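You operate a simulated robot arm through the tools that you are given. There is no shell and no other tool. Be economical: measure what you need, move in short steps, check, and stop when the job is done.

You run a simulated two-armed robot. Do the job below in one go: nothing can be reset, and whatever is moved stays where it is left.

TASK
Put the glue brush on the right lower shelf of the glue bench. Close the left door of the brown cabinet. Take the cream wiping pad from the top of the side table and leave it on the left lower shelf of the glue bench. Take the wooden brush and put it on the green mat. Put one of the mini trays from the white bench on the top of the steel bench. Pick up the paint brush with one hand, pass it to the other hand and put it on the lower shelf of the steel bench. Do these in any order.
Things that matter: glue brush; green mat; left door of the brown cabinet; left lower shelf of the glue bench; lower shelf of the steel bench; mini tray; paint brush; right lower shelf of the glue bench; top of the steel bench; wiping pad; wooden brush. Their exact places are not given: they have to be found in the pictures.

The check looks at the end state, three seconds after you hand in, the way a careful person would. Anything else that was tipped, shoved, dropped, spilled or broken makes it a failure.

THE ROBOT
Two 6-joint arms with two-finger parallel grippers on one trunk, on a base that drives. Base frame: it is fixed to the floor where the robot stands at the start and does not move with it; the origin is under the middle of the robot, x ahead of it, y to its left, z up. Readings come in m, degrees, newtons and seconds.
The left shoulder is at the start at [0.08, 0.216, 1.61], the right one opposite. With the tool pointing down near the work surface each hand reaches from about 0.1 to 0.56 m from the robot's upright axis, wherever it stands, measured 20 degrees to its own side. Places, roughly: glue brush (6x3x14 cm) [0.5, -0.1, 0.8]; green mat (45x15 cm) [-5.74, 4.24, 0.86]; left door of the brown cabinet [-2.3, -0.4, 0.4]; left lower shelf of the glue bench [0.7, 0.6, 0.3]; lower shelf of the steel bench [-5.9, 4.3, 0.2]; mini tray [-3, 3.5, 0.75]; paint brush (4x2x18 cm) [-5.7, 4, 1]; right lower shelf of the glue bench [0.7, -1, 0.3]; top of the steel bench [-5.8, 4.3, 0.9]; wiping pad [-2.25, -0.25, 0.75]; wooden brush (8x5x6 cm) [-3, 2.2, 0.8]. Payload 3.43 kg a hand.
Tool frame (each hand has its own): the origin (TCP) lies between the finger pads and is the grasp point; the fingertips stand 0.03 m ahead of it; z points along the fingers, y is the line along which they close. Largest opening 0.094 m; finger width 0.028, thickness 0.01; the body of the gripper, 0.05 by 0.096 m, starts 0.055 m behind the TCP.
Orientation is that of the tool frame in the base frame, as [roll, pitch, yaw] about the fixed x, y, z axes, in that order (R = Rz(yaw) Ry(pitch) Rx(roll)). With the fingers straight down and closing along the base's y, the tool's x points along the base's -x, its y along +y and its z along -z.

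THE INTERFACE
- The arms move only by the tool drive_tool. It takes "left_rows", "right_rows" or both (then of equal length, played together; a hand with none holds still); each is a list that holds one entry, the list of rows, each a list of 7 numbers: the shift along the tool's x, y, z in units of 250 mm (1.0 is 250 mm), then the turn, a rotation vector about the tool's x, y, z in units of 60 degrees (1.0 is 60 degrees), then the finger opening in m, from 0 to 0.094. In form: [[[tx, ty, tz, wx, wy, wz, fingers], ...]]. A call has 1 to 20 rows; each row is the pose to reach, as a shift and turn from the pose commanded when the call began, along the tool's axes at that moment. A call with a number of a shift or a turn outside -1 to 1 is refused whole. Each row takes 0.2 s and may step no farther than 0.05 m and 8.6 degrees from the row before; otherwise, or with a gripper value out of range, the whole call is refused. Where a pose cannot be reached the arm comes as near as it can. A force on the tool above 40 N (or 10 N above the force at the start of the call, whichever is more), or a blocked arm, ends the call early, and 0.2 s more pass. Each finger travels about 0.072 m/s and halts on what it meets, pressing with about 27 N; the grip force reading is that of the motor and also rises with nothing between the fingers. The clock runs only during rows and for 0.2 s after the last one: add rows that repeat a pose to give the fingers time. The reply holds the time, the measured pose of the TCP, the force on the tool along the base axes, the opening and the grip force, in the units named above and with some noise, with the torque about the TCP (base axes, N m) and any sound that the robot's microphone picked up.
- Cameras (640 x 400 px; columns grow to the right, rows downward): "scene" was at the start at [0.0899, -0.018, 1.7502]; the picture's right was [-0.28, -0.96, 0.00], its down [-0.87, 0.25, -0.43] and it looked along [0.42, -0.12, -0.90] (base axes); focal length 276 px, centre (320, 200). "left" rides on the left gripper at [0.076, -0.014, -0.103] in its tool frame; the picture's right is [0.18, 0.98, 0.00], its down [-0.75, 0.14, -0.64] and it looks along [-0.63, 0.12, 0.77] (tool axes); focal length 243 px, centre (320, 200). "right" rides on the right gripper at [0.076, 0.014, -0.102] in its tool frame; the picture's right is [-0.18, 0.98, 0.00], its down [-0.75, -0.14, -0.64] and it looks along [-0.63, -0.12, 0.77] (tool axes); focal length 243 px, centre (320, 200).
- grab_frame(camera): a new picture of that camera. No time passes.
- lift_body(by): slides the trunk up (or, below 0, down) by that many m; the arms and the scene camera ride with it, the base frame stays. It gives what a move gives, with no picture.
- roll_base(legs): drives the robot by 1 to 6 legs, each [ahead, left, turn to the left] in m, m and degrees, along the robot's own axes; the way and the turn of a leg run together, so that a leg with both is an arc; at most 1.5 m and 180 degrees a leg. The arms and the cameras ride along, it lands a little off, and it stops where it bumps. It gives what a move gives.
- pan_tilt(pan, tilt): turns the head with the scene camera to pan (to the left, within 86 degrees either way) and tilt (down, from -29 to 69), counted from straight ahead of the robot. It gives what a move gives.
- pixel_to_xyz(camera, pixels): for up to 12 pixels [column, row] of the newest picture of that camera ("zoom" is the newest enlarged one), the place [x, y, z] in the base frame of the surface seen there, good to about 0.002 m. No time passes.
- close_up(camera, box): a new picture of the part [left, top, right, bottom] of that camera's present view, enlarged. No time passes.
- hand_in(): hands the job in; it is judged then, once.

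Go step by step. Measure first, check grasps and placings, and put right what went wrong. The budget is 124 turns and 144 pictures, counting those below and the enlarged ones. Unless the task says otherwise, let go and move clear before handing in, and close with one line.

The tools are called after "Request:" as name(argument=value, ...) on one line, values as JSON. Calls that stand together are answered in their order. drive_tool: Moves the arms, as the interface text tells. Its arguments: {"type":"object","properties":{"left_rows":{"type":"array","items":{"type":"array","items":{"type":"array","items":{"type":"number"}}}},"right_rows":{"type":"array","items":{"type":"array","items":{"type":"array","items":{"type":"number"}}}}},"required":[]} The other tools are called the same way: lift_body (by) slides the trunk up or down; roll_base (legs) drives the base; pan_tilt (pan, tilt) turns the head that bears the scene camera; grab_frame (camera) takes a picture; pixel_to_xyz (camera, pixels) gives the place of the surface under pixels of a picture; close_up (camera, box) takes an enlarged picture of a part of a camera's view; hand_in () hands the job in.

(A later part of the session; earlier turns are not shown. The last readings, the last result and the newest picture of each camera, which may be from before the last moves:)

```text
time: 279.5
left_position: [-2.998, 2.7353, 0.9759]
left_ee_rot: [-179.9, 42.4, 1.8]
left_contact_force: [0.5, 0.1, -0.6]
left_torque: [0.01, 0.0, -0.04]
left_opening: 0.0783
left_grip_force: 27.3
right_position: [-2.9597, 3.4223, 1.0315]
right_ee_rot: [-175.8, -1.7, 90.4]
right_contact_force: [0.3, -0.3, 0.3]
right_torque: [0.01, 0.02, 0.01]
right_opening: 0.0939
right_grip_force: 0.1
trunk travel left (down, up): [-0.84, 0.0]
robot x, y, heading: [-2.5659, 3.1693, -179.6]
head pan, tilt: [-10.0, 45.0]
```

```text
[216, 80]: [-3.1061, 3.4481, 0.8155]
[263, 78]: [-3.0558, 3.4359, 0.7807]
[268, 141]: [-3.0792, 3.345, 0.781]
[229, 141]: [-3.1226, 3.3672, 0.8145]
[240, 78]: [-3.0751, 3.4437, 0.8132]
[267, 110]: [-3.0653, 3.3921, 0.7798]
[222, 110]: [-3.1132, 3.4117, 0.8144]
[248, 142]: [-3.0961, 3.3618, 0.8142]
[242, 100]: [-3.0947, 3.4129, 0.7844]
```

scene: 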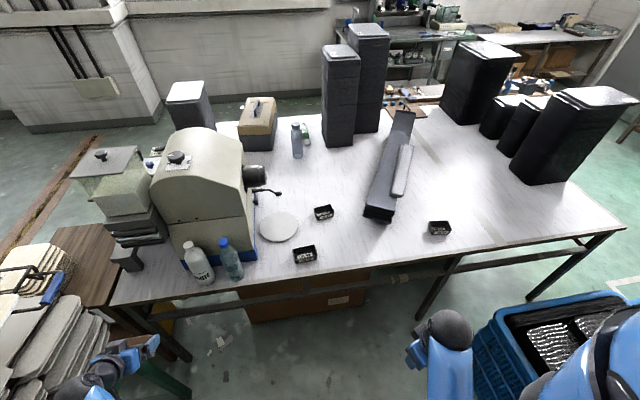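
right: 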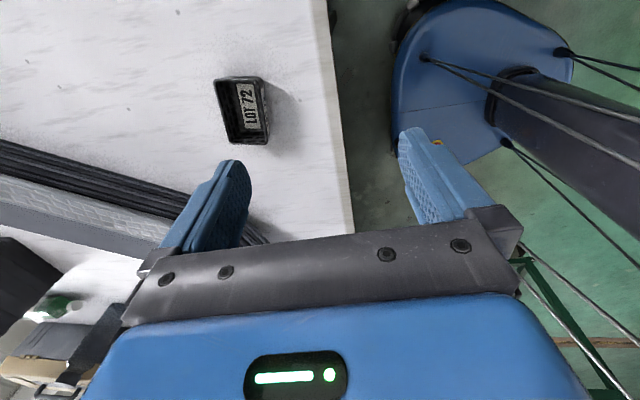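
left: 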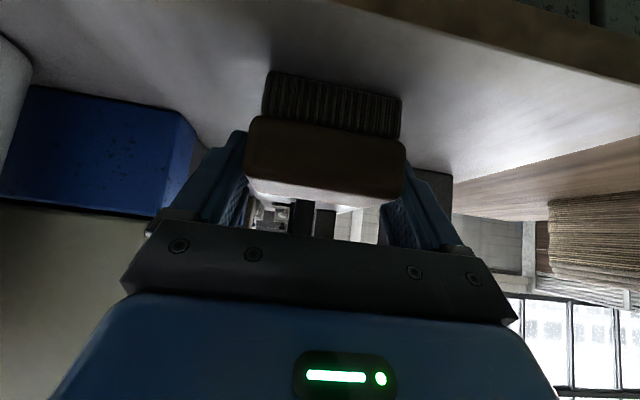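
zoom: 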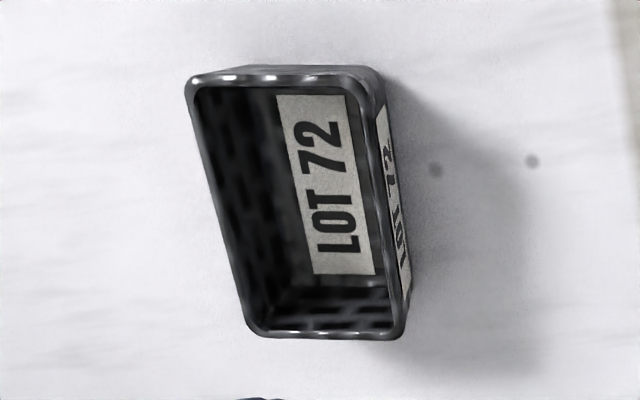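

The tray is turned ~11.5°, centre [-3.09,3.4025], rim z 0.815. I'll align the hand above it, lower the trunk 7 cm and check.

Request:
drive_tool(right_rows=[[[-0.02, -0.15, 0.01, -0.02, -0.01, 0.05, 0.094], [-0.04, -0.3, 0.02, -0.04, -0.02, 0.1, 0.094], [-0.06, -0.42, 0.03, -0.07, -0.029, 0.15, 0.094], [-0.076, -0.52, 0.036, -0.07, -0.029, 0.19, 0.094]]])

Request:
lift_body(by=-0.07)

Request:
grab_frame(camera="right")

```text
time: 280.5
left_position: [-2.9995, 2.7339, 0.9741]
left_ee_rot: [-180.0, 42.4, 1.8]
left_contact_force: [0.4, 0.4, -1.5]
left_torque: [-0.01, 0.02, 0.0]
left_opening: 0.0787
left_grip_force: 27.4
right_position: [-3.09, 3.4036, 1.0311]
right_ee_rot: [179.9, 0.6, 78.9]
right_contact_force: [1.4, 0.4, -0.5]
right_torque: [0.01, -0.01, -0.05]
right_opening: 0.0941
right_grip_force: 0.0
trunk travel left (down, up): [-0.84, 0.0]
robot x, y, heading: [-2.5647, 3.1683, -179.4]
head pan, tilt: [-10.0, 45.0]
```

```text
time: 281.6
left_position: [-2.9987, 2.7354, 0.905]
left_ee_rot: [179.9, 42.4, 1.8]
left_contact_force: [-0.3, -0.1, -0.8]
left_torque: [0.03, 0.03, 0.01]
left_opening: 0.0785
left_grip_force: 27.1
right_position: [-3.0905, 3.4036, 0.9622]
right_ee_rot: [-179.9, 0.5, 78.9]
right_contact_force: [0.1, -0.4, -0.8]
right_torque: [-0.01, 0.0, -0.03]
right_opening: 0.0939
right_grip_force: 0.0
trunk travel left (down, up): [-0.77, 0.07]
robot x, y, heading: [-2.5654, 3.1675, -179.8]
head pan, tilt: [-10.0, 45.0]
```

```text
41 pictures are left
```

right: 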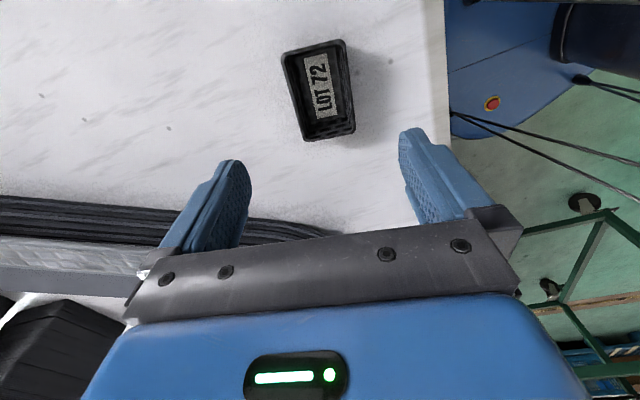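

Aligned (tray centred at col ~320). Descending to z 0.816 and closing.

Request:
drive_tool(right_rows=[[[0, 0, 0.18, 0, 0, 0, 0.094], [0, 0, 0.36, 0, 0, 0, 0.094], [0, 0, 0.48, 0, 0, 0, 0.094], [0, 0, 0.58, 0, 0, 0, 0.094], [0, 0, 0.58, 0, 0, 0, 0.04], [0, 0, 0.58, 0, 0, 0, 0.03], [0, 0, 0.58, 0, 0, 0, 0.03]]])

Request:
drive_tool(right_rows=[[[0, 0, -0.15, 0, 0, 0, 0.03], [0, 0, -0.3, 0, 0, 0, 0.03], [0, 0, -0.45, 0, 0, 0, 0.03]]])

Request:
grab_frame(camera="right")

```text
time: 283.2
left_position: [-2.9994, 2.7349, 0.9055]
left_ee_rot: [180.0, 42.4, 1.7]
left_contact_force: [0.0, 0.2, -1.1]
left_torque: [-0.01, -0.01, 0.0]
left_opening: 0.0785
left_grip_force: 26.7
right_position: [-3.0899, 3.4017, 0.8167]
right_ee_rot: [-179.9, 0.4, 78.9]
right_contact_force: [-0.4, -0.1, 0.0]
right_torque: [-0.02, -0.02, -0.01]
right_opening: 0.0634
right_grip_force: 26.9
trunk travel left (down, up): [-0.77, 0.07]
robot x, y, heading: [-2.5621, 3.1675, -179.7]
head pan, tilt: [-10.0, 45.0]
```

```text
time: 284.0
left_position: [-2.9986, 2.7351, 0.9048]
left_ee_rot: [-180.0, 42.4, 1.9]
left_contact_force: [-0.6, -0.2, -1.2]
left_torque: [-0.01, 0.01, 0.0]
left_opening: 0.0785
left_grip_force: 26.6
right_position: [-3.0908, 3.4045, 0.9297]
right_ee_rot: [-179.9, 0.5, 78.9]
right_contact_force: [0.5, 0.0, -0.1]
right_torque: [0.01, 0.05, 0.01]
right_opening: 0.0631
right_grip_force: 26.8
trunk travel left (down, up): [-0.77, 0.07]
robot x, y, heading: [-2.5656, 3.1726, -179.8]
head pan, tilt: [-10.0, 45.0]
```

```text
40 pictures are left
```

right: 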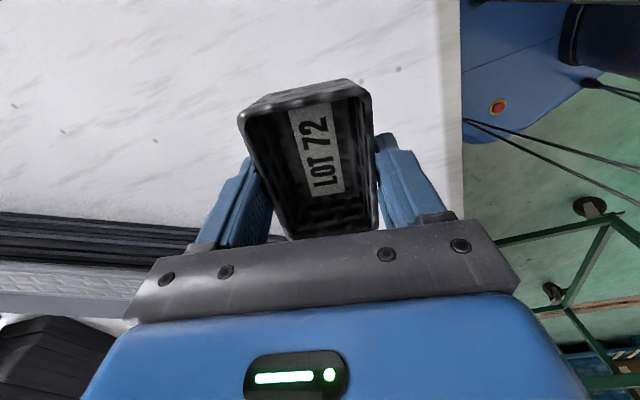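

The tray is held. I'll raise, back off and look northwest to plan the route to the steel bench.

Request:
lift_body(by=0.07)

Request:
roll_base(legs=[[-0.55, 0, 0]])

Request:
pan_tilt(pan=-25, tilt=28)

Request:
grab_frame(camera="scene")

Request:
pixel_to_xyz(camera="scene", pixels=[[560, 330], [600, 200], [520, 190], [580, 150], [430, 150], [380, 130], [340, 120], [560, 120], [250, 130], [300, 100], [630, 180], [480, 130]])

```text
time: 285.1
left_position: [-2.9975, 2.7351, 0.9751]
left_ee_rot: [179.9, 42.4, 1.8]
left_contact_force: [0.1, 0.3, -1.2]
left_torque: [0.03, -0.03, 0.01]
left_opening: 0.0784
left_grip_force: 26.9
right_position: [-3.0903, 3.4035, 0.999]
right_ee_rot: [-179.9, 0.5, 79.0]
right_contact_force: [0.6, 0.6, -0.2]
right_torque: [0.04, 0.0, -0.02]
right_opening: 0.0632
right_grip_force: 27.0
trunk travel left (down, up): [-0.84, 0.0]
robot x, y, heading: [-2.5674, 3.1692, -179.5]
head pan, tilt: [-10.0, 45.0]
```

```text
time: 288.2
left_position: [-2.455, 2.7392, 0.974]
left_ee_rot: [180.0, 42.3, 1.6]
left_contact_force: [-0.3, 0.0, -0.6]
left_torque: [-0.01, -0.02, 0.02]
left_opening: 0.0783
left_grip_force: 26.7
right_position: [-2.5439, 3.4082, 0.997]
right_ee_rot: [-180.0, 0.5, 78.7]
right_contact_force: [-1.4, -0.8, -0.5]
right_torque: [-0.01, 0.0, 0.0]
right_opening: 0.0633
right_grip_force: 27.1
trunk travel left (down, up): [-0.84, 0.0]
robot x, y, heading: [-2.0218, 3.1706, -179.9]
head pan, tilt: [-10.0, 45.0]
```

```text
time: 289.0
left_position: [-2.4537, 2.74, 0.9751]
left_ee_rot: [-179.9, 42.4, 1.6]
left_contact_force: [-0.2, 1.0, -1.1]
left_torque: [0.01, -0.02, 0.01]
left_opening: 0.0784
left_grip_force: 27.1
right_position: [-2.5432, 3.4087, 0.9976]
right_ee_rot: [-179.9, 0.4, 78.7]
right_contact_force: [-1.0, 0.3, 0.0]
right_torque: [0.0, 0.0, 0.01]
right_opening: 0.0632
right_grip_force: 26.7
trunk travel left (down, up): [-0.84, 0.0]
robot x, y, heading: [-2.018, 3.1727, -180.0]
head pan, tilt: [-25.0, 28.0]
```

```text
39 pictures are left
```

scene: 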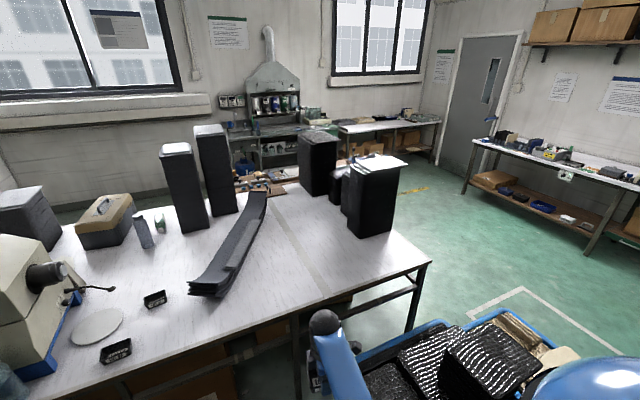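

```text
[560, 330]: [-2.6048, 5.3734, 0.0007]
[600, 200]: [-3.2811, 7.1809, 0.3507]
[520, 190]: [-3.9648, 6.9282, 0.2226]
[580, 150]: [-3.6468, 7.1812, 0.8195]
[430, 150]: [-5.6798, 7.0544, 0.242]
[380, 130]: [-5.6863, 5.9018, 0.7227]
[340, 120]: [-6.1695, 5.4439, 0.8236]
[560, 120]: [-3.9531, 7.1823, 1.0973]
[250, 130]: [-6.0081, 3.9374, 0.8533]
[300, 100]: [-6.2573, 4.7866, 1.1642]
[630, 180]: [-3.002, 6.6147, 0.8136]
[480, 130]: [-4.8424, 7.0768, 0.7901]
```

Steel bench at x≈-6, y≈3.9–4.8. I'll measure the white bench's north edge, the crate's and the low stool near (260,188) for the northern route.

Request:
pixel_to_xyz(camera="scene", pixels=[[427, 262], [405, 240], [408, 330], [365, 372], [470, 320], [505, 312], [262, 188], [285, 178], [240, 190], [225, 150], [300, 150], [400, 190]])

Request:
close_up(camera="scene", box=[200, 60, 440, 210])

```text
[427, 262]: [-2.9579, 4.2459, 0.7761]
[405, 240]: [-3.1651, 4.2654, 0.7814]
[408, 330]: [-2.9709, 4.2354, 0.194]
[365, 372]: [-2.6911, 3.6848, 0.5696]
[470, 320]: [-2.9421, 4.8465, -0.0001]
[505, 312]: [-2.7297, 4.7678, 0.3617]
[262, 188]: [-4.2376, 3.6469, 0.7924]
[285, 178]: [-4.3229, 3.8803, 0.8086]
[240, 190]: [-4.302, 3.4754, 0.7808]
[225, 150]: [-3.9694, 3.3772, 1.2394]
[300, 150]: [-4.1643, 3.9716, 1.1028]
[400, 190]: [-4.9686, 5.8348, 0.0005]
```

```text
2.67 times, centred on (320, 135) of scene
```

zoom: 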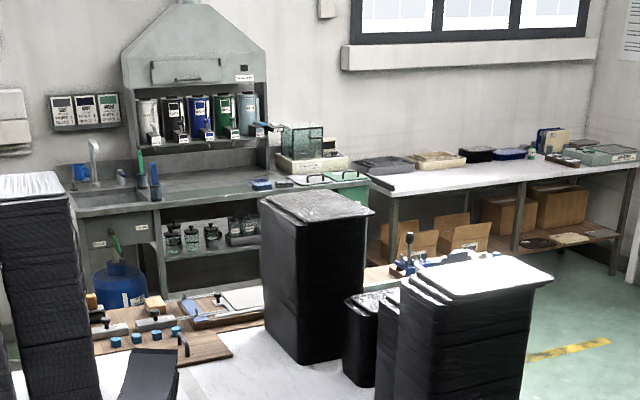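

The crate reaches y≈4.8 with another small cart nearby, so the north is tight; I'll take the known southern route back around the cart, along y≈0.7 westward.

Request:
roll_base(legs=[[-0.6, 0, 0], [0, 0, 90], [1.5, 0, 0], [0.97, 0, 0], [0, 0, -90], [1.5, 0, 0]])

Request:
roll_base(legs=[[1.2, 0, 0]])

Request:
pan_tilt(pan=-70, tilt=25)

Request:
grab_frame(camera="scene")

```text
time: 318.7
left_position: [-3.3224, 0.2864, 0.9764]
left_ee_rot: [-179.9, 42.4, 1.0]
left_contact_force: [-0.2, 0.0, -1.4]
left_torque: [0.03, 0.0, 0.03]
left_opening: 0.0784
left_grip_force: 27.1
right_position: [-3.4054, 0.9567, 0.9994]
right_ee_rot: [-179.8, 0.6, 78.2]
right_contact_force: [0.7, 0.7, -0.2]
right_torque: [-0.02, -0.01, -0.02]
right_opening: 0.0632
right_grip_force: 26.9
trunk travel left (down, up): [-0.84, 0.0]
robot x, y, heading: [-2.8826, 0.7176, 179.6]
head pan, tilt: [-25.0, 28.0]
```

```text
time: 324.8
left_position: [-4.5131, 0.2943, 0.9761]
left_ee_rot: [-180.0, 42.4, 1.1]
left_contact_force: [0.2, -0.3, -0.4]
left_torque: [-0.04, 0.01, 0.01]
left_opening: 0.0785
left_grip_force: 26.5
right_position: [-4.5966, 0.9634, 0.9995]
right_ee_rot: [-179.8, 0.5, 78.2]
right_contact_force: [0.5, -0.3, 0.3]
right_torque: [0.04, 0.03, -0.01]
right_opening: 0.0631
right_grip_force: 27.1
trunk travel left (down, up): [-0.84, 0.0]
robot x, y, heading: [-4.0784, 0.7171, 179.6]
head pan, tilt: [-25.0, 28.0]
```

```text
time: 325.9
left_position: [-4.5142, 0.2946, 0.9751]
left_ee_rot: [-180.0, 42.3, 1.1]
left_contact_force: [-0.1, -0.1, -0.6]
left_torque: [0.02, 0.01, 0.02]
left_opening: 0.0786
left_grip_force: 27.3
right_position: [-4.5981, 0.9644, 0.9996]
right_ee_rot: [-180.0, 0.4, 78.2]
right_contact_force: [0.7, -0.1, -0.5]
right_torque: [0.0, 0.01, -0.01]
right_opening: 0.0632
right_grip_force: 27.0
trunk travel left (down, up): [-0.84, 0.0]
robot x, y, heading: [-4.0764, 0.723, 179.9]
head pan, tilt: [-70.0, 25.0]
```

```text
37 pictures are left
```

scene: 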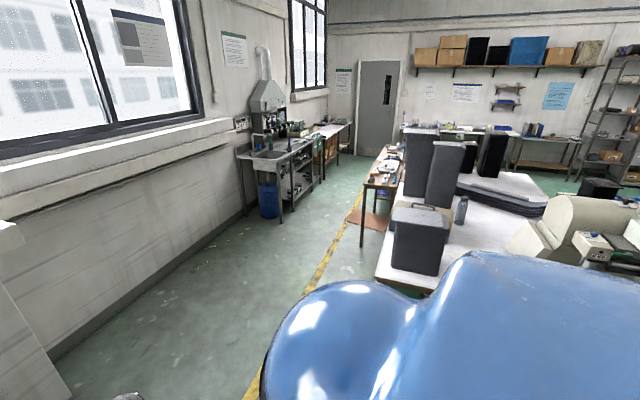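

The aisle between the steel bench (280,160) and the wooden table (375,185) looks open. Measuring its width.

Request:
pixel_to_xyz(camera="scene", pixels=[[363, 243], [367, 182], [283, 218], [280, 160], [250, 160], [320, 150], [330, 135], [285, 148], [393, 285], [345, 220]])

Request:
close_up(camera="scene", box=[220, 80, 360, 230])

```text
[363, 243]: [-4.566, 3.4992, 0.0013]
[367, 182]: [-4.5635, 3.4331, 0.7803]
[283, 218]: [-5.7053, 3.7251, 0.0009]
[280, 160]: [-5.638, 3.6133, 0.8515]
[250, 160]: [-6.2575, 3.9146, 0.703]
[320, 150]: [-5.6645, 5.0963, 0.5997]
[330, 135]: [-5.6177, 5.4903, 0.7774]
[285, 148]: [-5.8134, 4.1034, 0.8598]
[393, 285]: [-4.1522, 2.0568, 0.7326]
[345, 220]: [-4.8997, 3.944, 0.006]
```

```text
2.67 times, centred on (290, 155) of scene
```

zoom: 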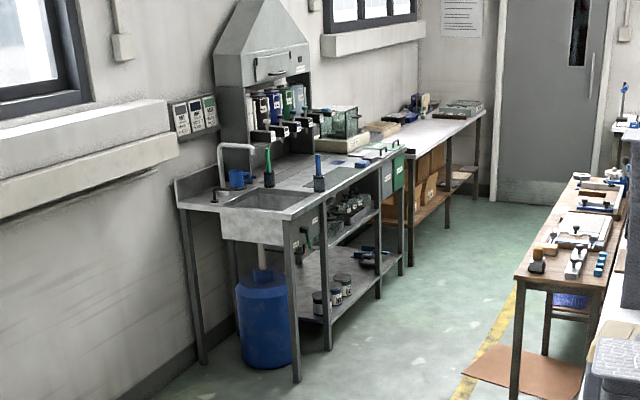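

The aisle is about 1.06 m wide (bench edge x -5.63, wooden table x -4.57). I'll retract the right hand and slide north along x≈-5.18 facing the steel bench.

Request:
drive_tool(right_rows=[[[0.033, 0.157, 0, 0, 0, 0, 0.03], [0.066, 0.314, 0, 0, 0, 0, 0.03], [0.098, 0.47, 0, 0, 0, 0, 0.03]]])

Request:
roll_base(legs=[[1.1, 0, 0], [0, -1.5, 0], [0, -1.2, 0]])

Request:
pan_tilt(pan=-30, tilt=38)

Request:
grab_frame(camera="scene")

```text
time: 326.7
left_position: [-4.5134, 0.2941, 0.9753]
left_ee_rot: [-180.0, 42.5, 1.1]
left_contact_force: [0.1, -0.7, -0.3]
left_torque: [-0.04, 0.01, -0.04]
left_opening: 0.0786
left_grip_force: 27.1
right_position: [-4.476, 0.9634, 0.9992]
right_ee_rot: [-179.8, 0.5, 78.3]
right_contact_force: [0.7, 0.0, -0.5]
right_torque: [-0.01, -0.03, -0.03]
right_opening: 0.0633
right_grip_force: 26.6
trunk travel left (down, up): [-0.84, 0.0]
robot x, y, heading: [-4.0754, 0.7238, 179.7]
head pan, tilt: [-70.0, 25.0]
```

```text
time: 345.1
left_position: [-5.6064, 3.0014, 0.9741]
left_ee_rot: [-179.9, 42.4, 1.2]
left_contact_force: [-0.2, 0.2, -0.3]
left_torque: [-0.03, 0.0, 0.02]
left_opening: 0.0789
left_grip_force: 27.0
right_position: [-5.5687, 3.6703, 0.9992]
right_ee_rot: [-179.9, 0.6, 78.2]
right_contact_force: [-0.6, 0.6, 0.0]
right_torque: [-0.01, 0.02, 0.02]
right_opening: 0.0631
right_grip_force: 26.6
trunk travel left (down, up): [-0.84, 0.0]
robot x, y, heading: [-5.1652, 3.4259, 179.5]
head pan, tilt: [-70.0, 25.0]
```

```text
time: 346.1
left_position: [-5.6065, 3.0006, 0.9749]
left_ee_rot: [-180.0, 42.4, 1.1]
left_contact_force: [-0.3, 0.3, -1.7]
left_torque: [-0.01, -0.02, -0.03]
left_opening: 0.0784
left_grip_force: 27.2
right_position: [-5.568, 3.67, 0.9989]
right_ee_rot: [-179.8, 0.6, 78.2]
right_contact_force: [0.5, -0.3, -0.5]
right_torque: [0.03, 0.0, -0.01]
right_opening: 0.0633
right_grip_force: 27.0
trunk travel left (down, up): [-0.84, 0.0]
robot x, y, heading: [-5.1668, 3.4312, 179.6]
head pan, tilt: [-30.0, 38.0]
```

```text
35 pictures are left
```

scene: 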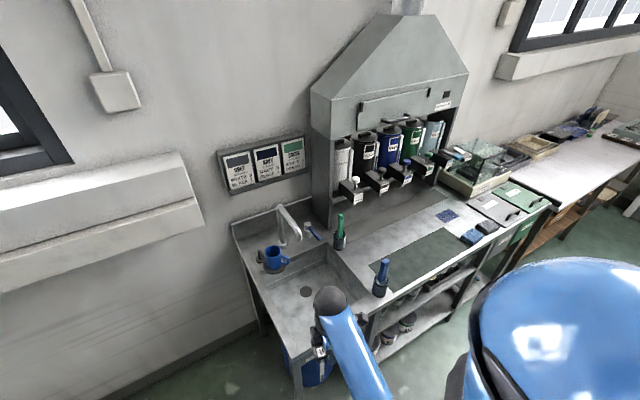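

The green mat is at (430,258); brushes stand in holders at (340,233, green) and (382,275, blue). I'll zoom and measure.

Request:
close_up(camera="scene", box=[300, 180, 520, 320])

Request:
pixel_to_xyz(camera="scene", pixels=[[382, 262], [380, 285], [380, 296], [340, 218], [340, 245], [441, 231], [480, 248], [371, 263], [430, 255], [470, 237], [510, 210], [400, 300]])

```text
2.86 times, centred on (410, 250) of scene
```

zoom: 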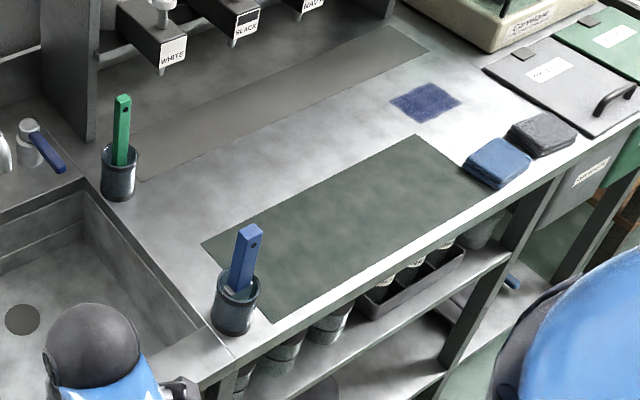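

```text
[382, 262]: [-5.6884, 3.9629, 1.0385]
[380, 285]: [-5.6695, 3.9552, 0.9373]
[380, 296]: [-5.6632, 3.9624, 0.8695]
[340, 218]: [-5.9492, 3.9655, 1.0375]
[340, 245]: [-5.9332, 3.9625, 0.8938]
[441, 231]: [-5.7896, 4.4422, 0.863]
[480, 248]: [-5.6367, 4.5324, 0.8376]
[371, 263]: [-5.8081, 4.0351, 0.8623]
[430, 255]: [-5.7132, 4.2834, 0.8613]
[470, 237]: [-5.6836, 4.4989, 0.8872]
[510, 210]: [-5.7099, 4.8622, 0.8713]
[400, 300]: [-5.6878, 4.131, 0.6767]
```

The paint brush is the blue one in the holder at [-5.69,3.965], top z ≈1.05; the mat spans x -5.81…-5.65, y ≈4.03…4.47 at z 0.863. I'll first place the wooden brush: slide north to y≈4.58 and forward a bit.

Request:
roll_base(legs=[[0, -1.15, 0], [0.06, 0, 0.4]])

Request:
pan_tilt(pan=15, tilt=52)

Request:
grab_frame(camera="scene")

Request:
grab_frame(camera="left")

```text
time: 352.5
left_position: [-5.6456, 4.1421, 0.9783]
left_ee_rot: [-179.9, 43.0, 1.8]
left_contact_force: [1.4, 0.3, -0.8]
left_torque: [-0.04, 0.03, 0.03]
left_opening: 0.0783
left_grip_force: 26.8
right_position: [-5.6157, 4.8119, 1.0018]
right_ee_rot: [-179.4, 0.6, 78.8]
right_contact_force: [1.6, -0.3, -0.6]
right_torque: [-0.03, 0.06, -0.03]
right_opening: 0.0633
right_grip_force: 27.1
trunk travel left (down, up): [-0.84, 0.0]
robot x, y, heading: [-5.2266, 4.574, -179.6]
head pan, tilt: [-30.0, 38.0]
```

```text
time: 353.7
left_position: [-5.6563, 4.1426, 0.9746]
left_ee_rot: [-180.0, 42.3, 1.7]
left_contact_force: [0.2, 0.0, -0.8]
left_torque: [-0.02, 0.01, -0.03]
left_opening: 0.0786
left_grip_force: 27.0
right_position: [-5.6255, 4.8129, 0.9979]
right_ee_rot: [180.0, 0.5, 78.9]
right_contact_force: [-0.1, -0.5, -0.3]
right_torque: [0.03, -0.02, 0.0]
right_opening: 0.0631
right_grip_force: 27.1
trunk travel left (down, up): [-0.84, 0.0]
robot x, y, heading: [-5.2214, 4.5711, -179.6]
head pan, tilt: [15.0, 52.0]
```

```text
33 pictures are left
```

scene: 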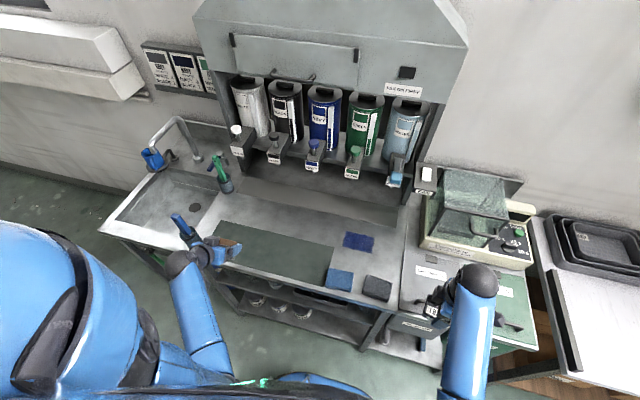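

```text
32 pictures are left
```

left: 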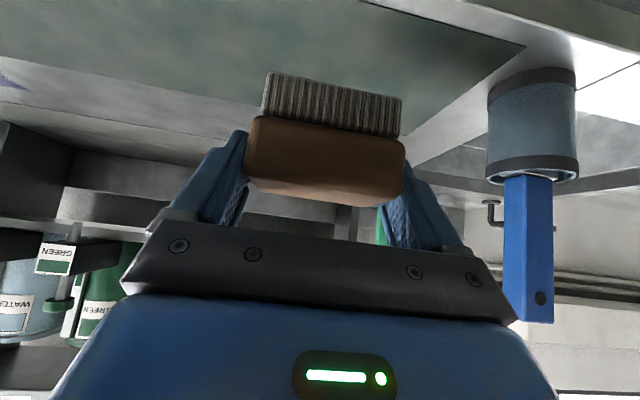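

The hand is just above the mat's near edge, brush level. I'll shift to [-5.735,4.22] and lower onto the mat, then open.

Request:
drive_tool(left_rows=[[[-0.08, -0.11, 0.07, 0, 0, 0, 0.05], [-0.16, -0.22, 0.14, 0, 0, 0, 0.05], [-0.229, -0.33, 0.209, 0, 0, 0, 0.05], [-0.15, -0.33, 0.296, 0, 0, 0, 0.05], [-0.09, -0.33, 0.362, 0, 0, 0, 0.05], [-0.065, -0.33, 0.389, 0, 0, 0, 0.05], [-0.065, -0.33, 0.389, 0, 0, 0, 0.05]]])

Request:
grab_frame(camera="left")

```text
time: 355.3
left_position: [-5.7351, 4.2218, 0.9143]
left_ee_rot: [-180.0, 42.4, 1.6]
left_contact_force: [0.0, 0.7, -1.3]
left_torque: [-0.03, 0.01, -0.02]
left_opening: 0.0785
left_grip_force: 27.2
right_position: [-5.6245, 4.8122, 0.9986]
right_ee_rot: [-179.9, 0.5, 78.9]
right_contact_force: [-0.4, -0.6, -0.4]
right_torque: [0.03, 0.0, -0.01]
right_opening: 0.0633
right_grip_force: 26.8
trunk travel left (down, up): [-0.84, 0.0]
robot x, y, heading: [-5.2239, 4.5785, -179.9]
head pan, tilt: [15.0, 52.0]
```

```text
31 pictures are left
```

left: 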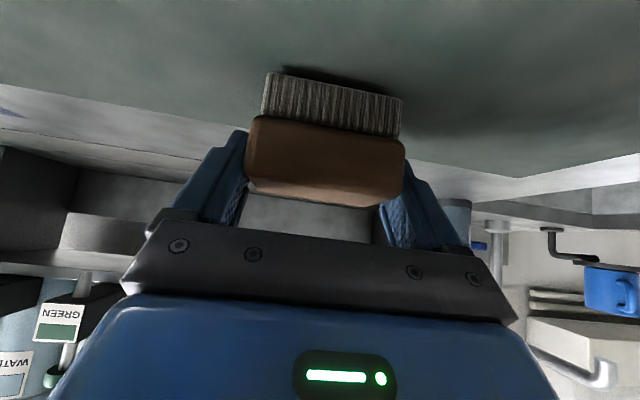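

Just above the mat. Lowering 3 mm more, opening, and pulling the hand back along the tool axis.

Request:
drive_tool(left_rows=[[[0.008, 0, 0.009, 0, 0, 0, 0.05], [0.008, 0, 0.009, 0, 0, 0, 0.094], [0.008, 0, 0.009, 0, 0, 0, 0.094], [0.008, 0, -0.12, 0, 0, 0, 0.094], [0.008, 0, -0.28, 0, 0, 0, 0.094], [0.008, 0, -0.42, 0, 0, 0, 0.094]]])

Request:
grab_frame(camera="scene")

Request:
pixel_to_xyz(camera="scene", pixels=[[256, 248], [250, 242], [300, 200], [330, 220], [360, 240], [350, 212], [320, 280], [345, 225], [375, 287], [290, 212]])

```text
time: 356.7
left_position: [-5.6624, 4.2252, 0.9901]
left_ee_rot: [180.0, 42.4, 1.7]
left_contact_force: [0.2, -0.7, -0.1]
left_torque: [0.03, -0.04, 0.04]
left_opening: 0.0941
left_grip_force: 0.1
right_position: [-5.6238, 4.8125, 0.9991]
right_ee_rot: [-179.8, 0.5, 78.9]
right_contact_force: [-0.8, 0.6, 0.0]
right_torque: [0.03, 0.02, 0.02]
right_opening: 0.0632
right_grip_force: 26.3
trunk travel left (down, up): [-0.84, 0.0]
robot x, y, heading: [-5.2199, 4.5756, -179.6]
head pan, tilt: [15.0, 52.0]
```

```text
30 pictures are left
```

scene: 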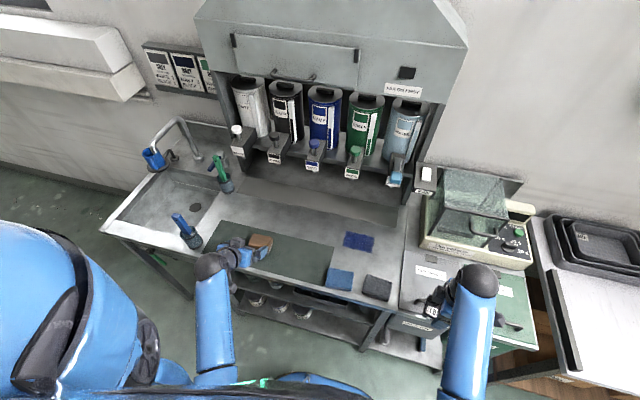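

```text
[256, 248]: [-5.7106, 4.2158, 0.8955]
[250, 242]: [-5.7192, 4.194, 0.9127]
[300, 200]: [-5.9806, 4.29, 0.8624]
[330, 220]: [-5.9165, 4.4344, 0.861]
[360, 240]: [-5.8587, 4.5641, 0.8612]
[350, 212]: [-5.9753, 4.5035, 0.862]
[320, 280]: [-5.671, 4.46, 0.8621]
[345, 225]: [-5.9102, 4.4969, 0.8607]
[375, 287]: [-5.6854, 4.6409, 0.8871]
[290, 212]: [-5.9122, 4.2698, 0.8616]
```

The wooden brush lies on the mat. For the tray I'll use the bare steel behind the mat near [-5.88,4.42]; first check the taps/hood there and pull the left hand back off the bench.

Request:
drive_tool(left_rows=[[[0, 0.15, 0, 0, 0, 0, 0.094], [0, 0.3, 0, 0, 0, 0, 0.094], [0.12, 0.4, -0.1, 0, 0, 0, 0.094], [0.25, 0.4, -0.22, 0, 0, 0, 0.094], [0.384, 0.4, -0.35, 0, 0, 0, 0.094]]])

Request:
pixel_to_xyz(camera="scene", pixels=[[313, 160], [353, 170], [352, 155], [395, 175], [330, 75], [440, 45], [345, 235], [372, 250], [310, 225], [380, 280]])

```text
time: 358.1
left_position: [-5.5462, 4.0954, 1.0129]
left_ee_rot: [174.6, 44.0, -2.6]
left_contact_force: [0.3, -0.4, 0.1]
left_torque: [-0.04, 0.0, 0.06]
left_opening: 0.094
left_grip_force: 0.1
right_position: [-5.6255, 4.8109, 0.9984]
right_ee_rot: [180.0, 0.6, 79.0]
right_contact_force: [-0.6, -1.1, -1.0]
right_torque: [-0.03, -0.01, 0.0]
right_opening: 0.0633
right_grip_force: 27.2
trunk travel left (down, up): [-0.84, 0.0]
robot x, y, heading: [-5.2237, 4.5738, -180.1]
head pan, tilt: [15.0, 52.0]
stopped in row 5 (left hand): the arm was blocked; the commanded pose is now the measured one
```

```text
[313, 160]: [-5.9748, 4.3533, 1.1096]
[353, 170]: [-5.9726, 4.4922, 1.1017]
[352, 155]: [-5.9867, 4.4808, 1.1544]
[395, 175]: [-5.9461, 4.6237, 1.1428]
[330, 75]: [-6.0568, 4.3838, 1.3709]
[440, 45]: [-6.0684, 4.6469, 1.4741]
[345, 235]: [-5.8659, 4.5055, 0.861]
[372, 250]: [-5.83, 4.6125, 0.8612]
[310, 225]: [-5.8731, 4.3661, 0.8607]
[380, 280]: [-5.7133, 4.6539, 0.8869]
```

Taps overhang only at x<-5.95 and z>1.1. I'll slide the base to y≈4.354 and carry the tray at height to [-5.86,4.42].

Request:
roll_base(legs=[[0, 0.22, 0]])

Request:
drive_tool(right_rows=[[[-0.12, -0.11, 0, 0, 0, 0, 0.03], [-0.24, -0.22, 0, 0, 0, 0, 0.03], [-0.36, -0.33, 0, 0, 0, 0, 0.03], [-0.48, -0.45, 0, 0, 0, 0, 0.03], [-0.6, -0.56, 0, 0, 0, 0, 0.03], [-0.72, -0.67, 0, 0, 0, 0, 0.03], [-0.851, -0.79, 0, 0, 0, 0, 0.03]]])

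Request:
grab_frame(camera="scene")

```text
time: 359.8
left_position: [-5.5461, 3.8784, 1.0159]
left_ee_rot: [174.2, 44.0, -3.0]
left_contact_force: [-0.1, 0.7, -0.3]
left_torque: [0.01, 0.0, 0.01]
left_opening: 0.0937
left_grip_force: 0.0
right_position: [-5.6242, 4.5967, 0.9977]
right_ee_rot: [180.0, 0.8, 78.8]
right_contact_force: [0.9, 1.6, -0.5]
right_torque: [-0.02, 0.01, 0.0]
right_opening: 0.063
right_grip_force: 27.1
trunk travel left (down, up): [-0.84, 0.0]
robot x, y, heading: [-5.2223, 4.3551, -179.6]
head pan, tilt: [15.0, 52.0]
```

```text
time: 361.4
left_position: [-5.547, 3.8747, 1.014]
left_ee_rot: [174.6, 43.9, -2.7]
left_contact_force: [-0.1, -0.4, -0.1]
left_torque: [-0.02, -0.03, 0.01]
left_opening: 0.0943
left_grip_force: 0.0
right_position: [-5.8606, 4.4214, 0.9995]
right_ee_rot: [-180.0, 0.4, 78.8]
right_contact_force: [-0.4, 0.1, -1.0]
right_torque: [0.01, 0.0, -0.02]
right_opening: 0.0633
right_grip_force: 27.2
trunk travel left (down, up): [-0.84, 0.0]
robot x, y, heading: [-5.2178, 4.3528, -179.8]
head pan, tilt: [15.0, 52.0]
```

```text
29 pictures are left
```

scene: 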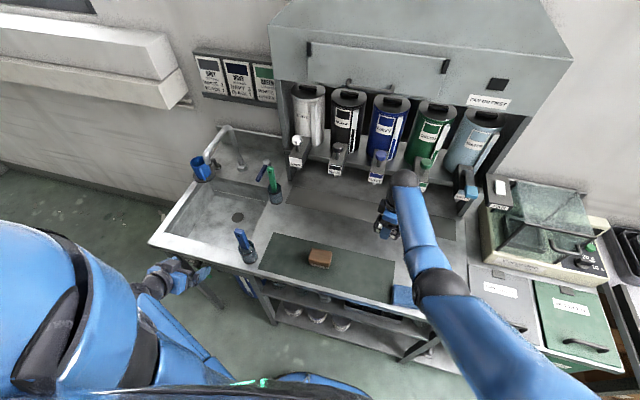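

In position with the wrist just short of the taps. Lowering the trunk 9.7 cm to set the tray down.

Request:
lift_body(by=-0.097)

Request:
grab_frame(camera="right")

```text
time: 362.7
left_position: [-5.5464, 3.8753, 0.9165]
left_ee_rot: [174.4, 44.0, -2.8]
left_contact_force: [-0.9, -0.4, -1.0]
left_torque: [0.02, 0.01, -0.04]
left_opening: 0.0942
left_grip_force: 0.1
right_position: [-5.8598, 4.4218, 0.9013]
right_ee_rot: [-179.9, 0.6, 78.8]
right_contact_force: [-0.3, 0.3, -0.9]
right_torque: [0.03, -0.01, 0.0]
right_opening: 0.0632
right_grip_force: 27.1
trunk travel left (down, up): [-0.743, 0.097]
robot x, y, heading: [-5.2231, 4.3531, -179.9]
head pan, tilt: [15.0, 52.0]
```

```text
28 pictures are left
```

right: 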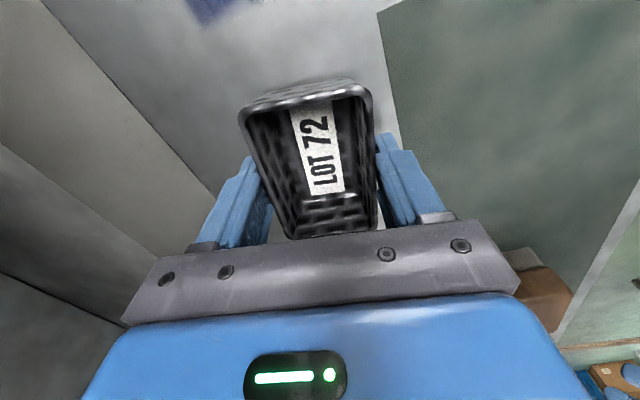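

The tray hovers ~4 mm above bare steel between mat and strip. Lowering, opening, and rising.

Request:
drive_tool(right_rows=[[[0, 0, 0.016, 0, 0, 0, 0.03], [0, 0, 0.018, 0, 0, 0, 0.08], [0, 0, 0.018, 0, 0, 0, 0.082], [0, 0, -0.1, 0, 0, 0, 0.082], [0, 0, -0.2, 0, 0, 0, 0.082]]])

Request:
lift_body(by=0.09)

Request:
grab_frame(camera="right")

```text
time: 363.9
left_position: [-5.5457, 3.8764, 0.9177]
left_ee_rot: [174.5, 44.0, -2.7]
left_contact_force: [0.3, 0.6, 1.1]
left_torque: [-0.06, 0.0, 0.01]
left_opening: 0.094
left_grip_force: 0.1
right_position: [-5.8585, 4.4239, 0.9539]
right_ee_rot: [180.0, 0.5, 78.9]
right_contact_force: [-0.7, 0.2, 0.0]
right_torque: [-0.03, 0.0, 0.0]
right_opening: 0.0819
right_grip_force: 0.1
trunk travel left (down, up): [-0.743, 0.097]
robot x, y, heading: [-5.2226, 4.3566, -179.7]
head pan, tilt: [15.0, 52.0]
```

```text
time: 365.1
left_position: [-5.5455, 3.8751, 1.0068]
left_ee_rot: [174.6, 44.0, -2.5]
left_contact_force: [1.0, 0.8, -0.1]
left_torque: [0.01, 0.01, 0.01]
left_opening: 0.0938
left_grip_force: 0.1
right_position: [-5.8603, 4.4231, 1.0434]
right_ee_rot: [-180.0, 0.4, 78.7]
right_contact_force: [-0.2, -0.5, -0.5]
right_torque: [0.0, 0.03, -0.01]
right_opening: 0.0819
right_grip_force: 0.0
trunk travel left (down, up): [-0.833, 0.007]
robot x, y, heading: [-5.2223, 4.3565, -179.9]
head pan, tilt: [15.0, 52.0]
```

```text
27 pictures are left
```

right: 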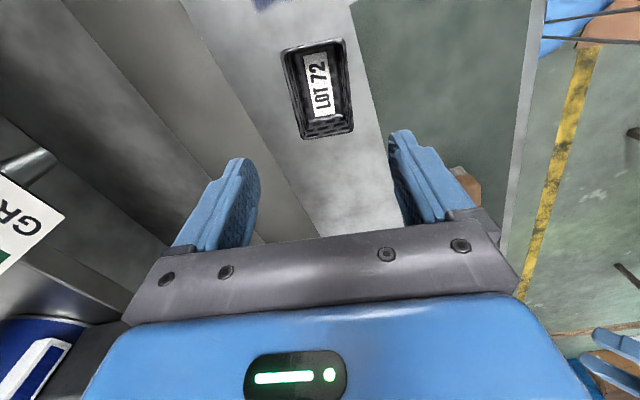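

The tray sits on bare steel. Now the paint brush: I'll back the base slightly, and set the left hand horizontal in front of the blue brush at z≈0.97 (it will grip the handle low, so the right hand can take the top).

Request:
roll_base(legs=[[-0.1, -0.08, 0]])

Request:
drive_tool(left_rows=[[[-0.05, -0.01, 0.08, 0, -0.12, 0, 0.07], [-0.1, -0.02, 0.16, 0, -0.25, 0, 0.07], [-0.15, -0.03, 0.25, 0, -0.38, 0, 0.07], [-0.2, -0.04, 0.33, 0, -0.51, 0, 0.07], [-0.25, -0.04, 0.41, 0, -0.64, 0, 0.07], [-0.3, -0.04, 0.493, 0, -0.767, 0, 0.07]]])

Request:
grab_frame(camera="left")

Request:
grab_frame(camera="scene")

```text
time: 366.4
left_position: [-5.4506, 3.9517, 1.0048]
left_ee_rot: [174.7, 43.8, -2.5]
left_contact_force: [-0.5, -0.7, -0.3]
left_torque: [0.02, -0.03, -0.03]
left_opening: 0.094
left_grip_force: 0.1
right_position: [-5.7634, 4.4986, 1.0412]
right_ee_rot: [179.9, 0.3, 78.8]
right_contact_force: [0.8, 0.4, -0.8]
right_torque: [0.05, -0.04, 0.01]
right_opening: 0.0818
right_grip_force: 0.1
trunk travel left (down, up): [-0.833, 0.007]
robot x, y, heading: [-5.1224, 4.4327, -179.7]
head pan, tilt: [15.0, 52.0]
```

```text
time: 367.8
left_position: [-5.5889, 3.9579, 0.9685]
left_ee_rot: [88.4, 86.1, -90.3]
left_contact_force: [0.2, -0.2, 0.1]
left_torque: [-0.02, 0.01, 0.0]
left_opening: 0.0701
left_grip_force: 0.1
right_position: [-5.7619, 4.5009, 1.0439]
right_ee_rot: [-180.0, 0.5, 78.9]
right_contact_force: [-0.7, -0.1, 0.4]
right_torque: [0.01, -0.02, 0.04]
right_opening: 0.082
right_grip_force: 0.1
trunk travel left (down, up): [-0.833, 0.007]
robot x, y, heading: [-5.1242, 4.4369, -179.6]
head pan, tilt: [15.0, 52.0]
```

```text
26 pictures are left
```

left: 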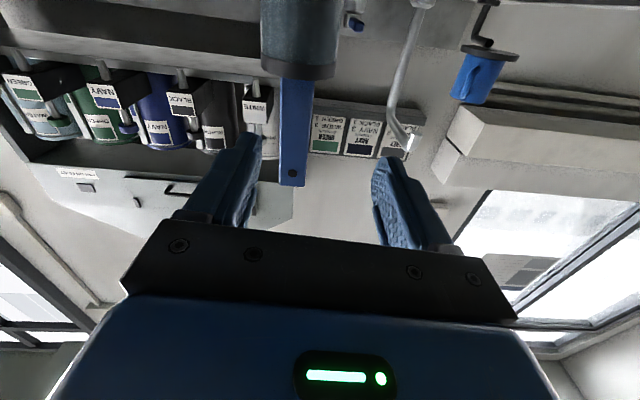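

```text
25 pictures are left
```

scene: 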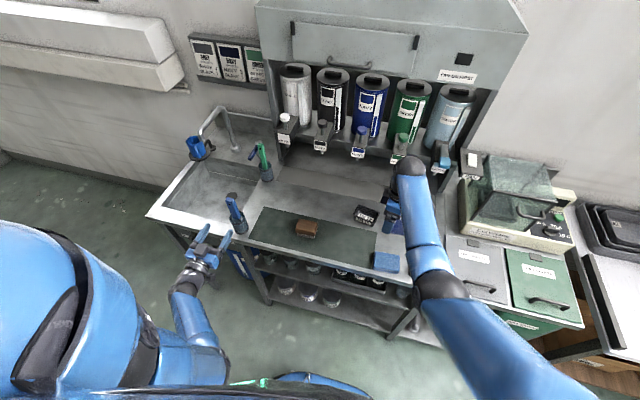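

The brush handle is at left-view (293,130), holder rim at row ~75. Measuring.

Request:
pixel_to_xyz(camera="left", pixels=[[283, 95], [308, 95], [282, 150], [303, 150], [293, 180], [293, 120], [300, 70], [268, 70], [332, 70]])

Request:
close_up(camera="scene", box=[160, 170, 280, 290])

```text
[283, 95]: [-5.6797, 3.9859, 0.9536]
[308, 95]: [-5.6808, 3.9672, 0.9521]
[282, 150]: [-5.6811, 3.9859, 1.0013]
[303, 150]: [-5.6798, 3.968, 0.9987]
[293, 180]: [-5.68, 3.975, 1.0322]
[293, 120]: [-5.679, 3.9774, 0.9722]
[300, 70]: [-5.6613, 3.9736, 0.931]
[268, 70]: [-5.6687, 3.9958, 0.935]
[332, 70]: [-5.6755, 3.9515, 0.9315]
```

```text
3.33 times, centred on (220, 230) of scene
```

zoom: 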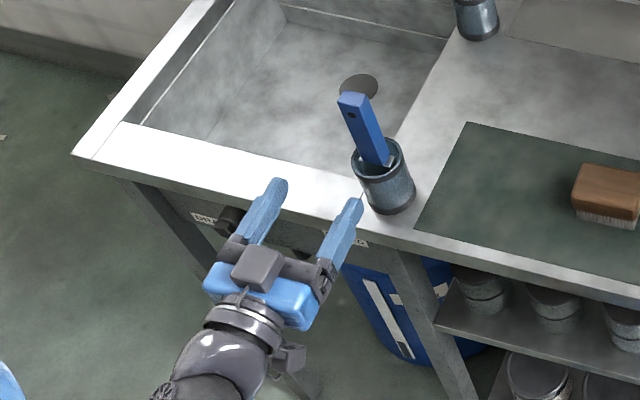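

Handle: y 3.966–3.987, front face x -5.68, rim z 0.94. I'll align, advance 10 cm and close at z≈0.967.

Request:
drive_tool(left_rows=[[[0.002, -0.06, 0.1, 0, 0, 0, 0.07], [0.004, -0.085, 0.2, 0, 0, 0, 0.07], [0.004, -0.085, 0.3, 0, 0, 0, 0.07], [0.004, -0.085, 0.395, 0, 0, 0, 0.07], [0.004, -0.085, 0.395, 0, 0, 0, 0.02], [0.004, -0.085, 0.395, 0, 0, 0, 0.0], [0.004, -0.085, 0.395, 0, 0, 0, 0.0]]])

Request:
grab_frame(camera="left")

```text
time: 369.4
left_position: [-5.6854, 3.9791, 0.9675]
left_ee_rot: [87.7, 86.1, -91.3]
left_contact_force: [-0.6, 0.9, 0.1]
left_torque: [0.15, 0.07, 0.02]
left_opening: 0.0298
left_grip_force: 27.4
right_position: [-5.7603, 4.5031, 1.0427]
right_ee_rot: [-179.9, 0.5, 78.9]
right_contact_force: [-0.3, 0.2, 0.0]
right_torque: [0.0, 0.01, 0.02]
right_opening: 0.0818
right_grip_force: 0.1
trunk travel left (down, up): [-0.833, 0.007]
robot x, y, heading: [-5.1234, 4.4343, -179.4]
head pan, tilt: [15.0, 52.0]
```

```text
23 pictures are left
```

left: 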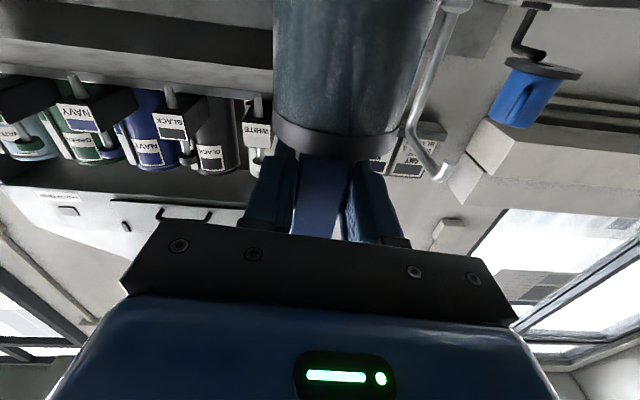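

Gripped at 0.03 m, 27 N. Lifting straight up 10 cm.

Request:
drive_tool(left_rows=[[[-0.1, 0.007, 0, 0, 0, 0, 0.0], [-0.2, 0.014, 0, 0, 0, 0, 0.0], [-0.3, 0.02, 0, 0, 0, 0, 0.0], [-0.4, 0.027, 0, 0, 0, 0, 0.0], [-0.44, 0.03, 0, 0, 0, 0, 0.0]]])

Request:
close_up(camera="scene", box=[140, 140, 300, 280])

```text
time: 370.6
left_position: [-5.686, 3.9783, 1.0783]
left_ee_rot: [87.9, 86.0, -91.0]
left_contact_force: [0.4, 0.4, 0.1]
left_torque: [0.02, 0.0, 0.0]
left_opening: 0.0297
left_grip_force: 27.1
right_position: [-5.76, 4.502, 1.0436]
right_ee_rot: [-179.8, 0.5, 78.9]
right_contact_force: [0.1, -0.1, 0.4]
right_torque: [0.01, 0.0, -0.02]
right_opening: 0.0817
right_grip_force: 0.1
trunk travel left (down, up): [-0.833, 0.007]
robot x, y, heading: [-5.1223, 4.4331, -179.6]
head pan, tilt: [15.0, 52.0]
```

```text
2.86 times, centred on (220, 210) of scene
```

zoom: 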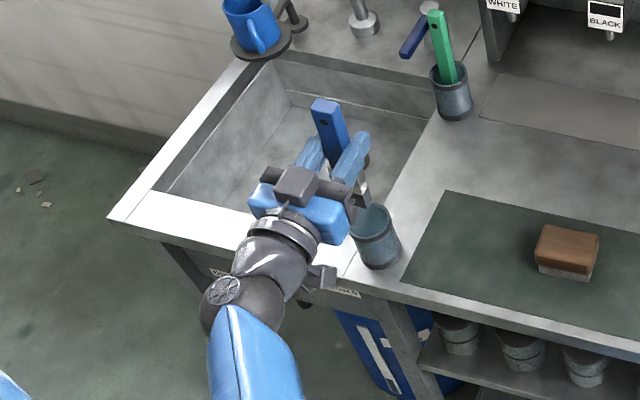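

The brush is out of its cup and held. I'll back the base 8 cm, bring the left hand toward the middle in two moves, and yaw the right hand back to close along y.

Request:
roll_base(legs=[[-0.08, 0, 0]])

Request:
drive_tool(left_rows=[[[0.018, -0.12, -0.017, 0, 0, 0, 0], [0.036, -0.24, -0.034, 0, 0, 0, 0], [0.054, -0.36, -0.051, 0, 0, 0, 0], [0.072, -0.48, -0.07, 0, 0, 0, 0], [0.09, -0.6, -0.087, 0, 0, 0, 0], [0.108, -0.716, -0.104, 0, 0, 0, 0]]], right_rows=[[[0, 0, 0, 0, 0, 0.11, 0.082], [0, 0, 0, 0, 0, 0.22, 0.082], [0, 0, 0, 0, 0, 0.33, 0.082], [0, 0, 0, 0, 0, 0.44, 0.082], [0, 0, 0, 0, 0, 0.55, 0.082], [0, 0, 0, 0, 0, 0.66, 0.082]]])

Request:
drive_tool(left_rows=[[[0.018, -0.12, -0.017, 0, 0, 0, 0], [0.036, -0.24, -0.034, 0, 0, 0, 0], [0.054, -0.36, -0.051, 0, 0, 0, 0], [0.072, -0.48, -0.07, 0, 0, 0, 0], [0.09, -0.6, -0.087, 0, 0, 0, 0], [0.108, -0.716, -0.104, 0, 0, 0, 0]]], right_rows=[[[0, 0, 0, 0, 0, 0.11, 0.082], [0, 0, 0, 0, 0, 0.22, 0.082], [0, 0, 0, 0, 0, 0.33, 0.082], [0, 0, 0, 0, 0, 0.44, 0.082], [0, 0, 0, 0, 0, 0.55, 0.082], [0, 0, 0, 0, 0, 0.657, 0.082]]])

Request:
grab_frame(camera="scene")

```text
time: 371.6
left_position: [-5.6174, 3.9791, 1.0722]
left_ee_rot: [95.6, 86.0, -83.3]
left_contact_force: [-0.1, -0.2, -0.4]
left_torque: [0.01, 0.04, 0.02]
left_opening: 0.0298
left_grip_force: 26.7
right_position: [-5.6917, 4.5023, 1.0375]
right_ee_rot: [179.6, 0.4, 78.8]
right_contact_force: [-0.3, -0.4, -0.2]
right_torque: [0.02, -0.04, 0.01]
right_opening: 0.082
right_grip_force: 0.1
trunk travel left (down, up): [-0.833, 0.007]
robot x, y, heading: [-5.0425, 4.4355, -179.8]
head pan, tilt: [15.0, 52.0]
```

```text
time: 373.0
left_position: [-5.5876, 4.1577, 1.039]
left_ee_rot: [88.8, 86.1, -90.1]
left_contact_force: [-1.2, -0.3, -0.8]
left_torque: [-0.01, -0.03, -0.02]
left_opening: 0.0296
left_grip_force: 26.8
right_position: [-5.6841, 4.5045, 1.0434]
right_ee_rot: [179.8, 0.5, 39.0]
right_contact_force: [-0.2, 0.3, -0.7]
right_torque: [0.0, -0.01, -0.01]
right_opening: 0.082
right_grip_force: 0.1
trunk travel left (down, up): [-0.833, 0.007]
robot x, y, heading: [-5.0455, 4.4326, -179.8]
head pan, tilt: [15.0, 52.0]
```

```text
time: 374.4
left_position: [-5.5814, 4.1966, 1.0313]
left_ee_rot: [88.8, 86.0, -90.4]
left_contact_force: [-0.4, 0.0, -0.2]
left_torque: [0.02, 0.0, 0.0]
left_opening: 0.0297
left_grip_force: 27.2
left hand out of reach, approached as far as the arm can: row 2, 3, 4, 5, 6
right_position: [-5.6815, 4.5038, 1.0426]
right_ee_rot: [179.5, 0.2, -0.4]
right_contact_force: [-0.7, -1.0, -0.2]
right_torque: [-0.01, -0.02, 0.02]
right_opening: 0.0819
right_grip_force: 0.1
trunk travel left (down, up): [-0.833, 0.007]
robot x, y, heading: [-5.0459, 4.436, -179.6]
head pan, tilt: [15.0, 52.0]
```

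```text
21 pictures are left
```

scene: 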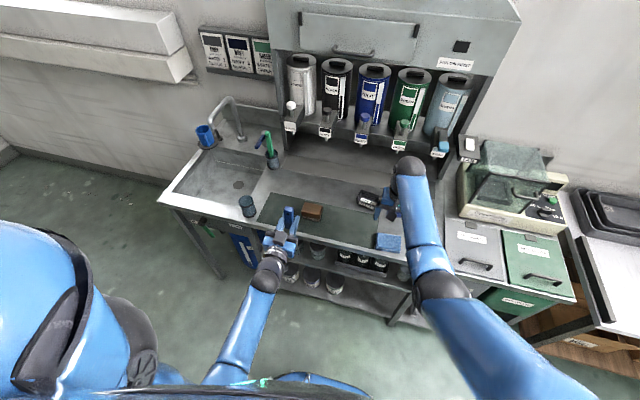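

The left hand can't come further inward with this yaw (now [-5.58,4.197,1.03]). I'll yaw the left tool 30° inward while lowering it 6 cm, which should bring the brush nearer the middle.

Request:
drive_tool(left_rows=[[[0.06, 0, 0, 0.125, 0, 0, 0], [0.12, 0, 0, 0.25, 0, 0, 0], [0.18, 0, 0, 0.375, 0, 0, 0], [0.24, 0, 0, 0.5, 0, 0, 0], [0.24, 0, 0, 0.5, 0, 0, 0], [0.24, 0, 0, 0.5, 0, 0, 0]]], right_rows=[[[0, 0, 0, 0, 0, 0.12, 0.082], [0, 0, 0, 0, 0, 0.25, 0.082], [0, 0, 0, 0, 0, 0.375, 0.082], [0, 0, 0, 0, 0, 0.5, 0.082], [0, 0, 0, 0, 0, 0.5, 0.082], [0, 0, 0, 0, 0, 0.5, 0.082]]])

Request:
grab_frame(camera="scene")

```text
time: 375.8
left_position: [-5.5803, 4.1917, 0.9702]
left_ee_rot: [117.4, 86.0, -91.5]
left_contact_force: [0.4, 0.1, -0.8]
left_torque: [0.0, -0.01, -0.03]
left_opening: 0.0295
left_grip_force: 26.6
right_position: [-5.6825, 4.5035, 1.043]
right_ee_rot: [179.5, 0.0, -30.2]
right_contact_force: [0.2, -0.7, 0.1]
right_torque: [0.0, 0.0, -0.01]
right_opening: 0.082
right_grip_force: 0.1
trunk travel left (down, up): [-0.833, 0.007]
robot x, y, heading: [-5.043, 4.4361, -179.5]
head pan, tilt: [15.0, 52.0]
```

```text
20 pictures are left
```

scene: 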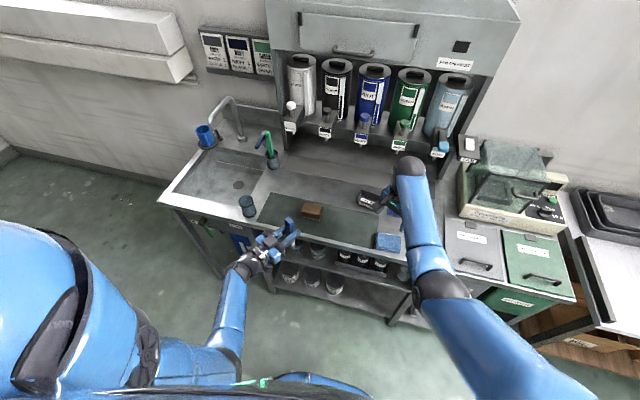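

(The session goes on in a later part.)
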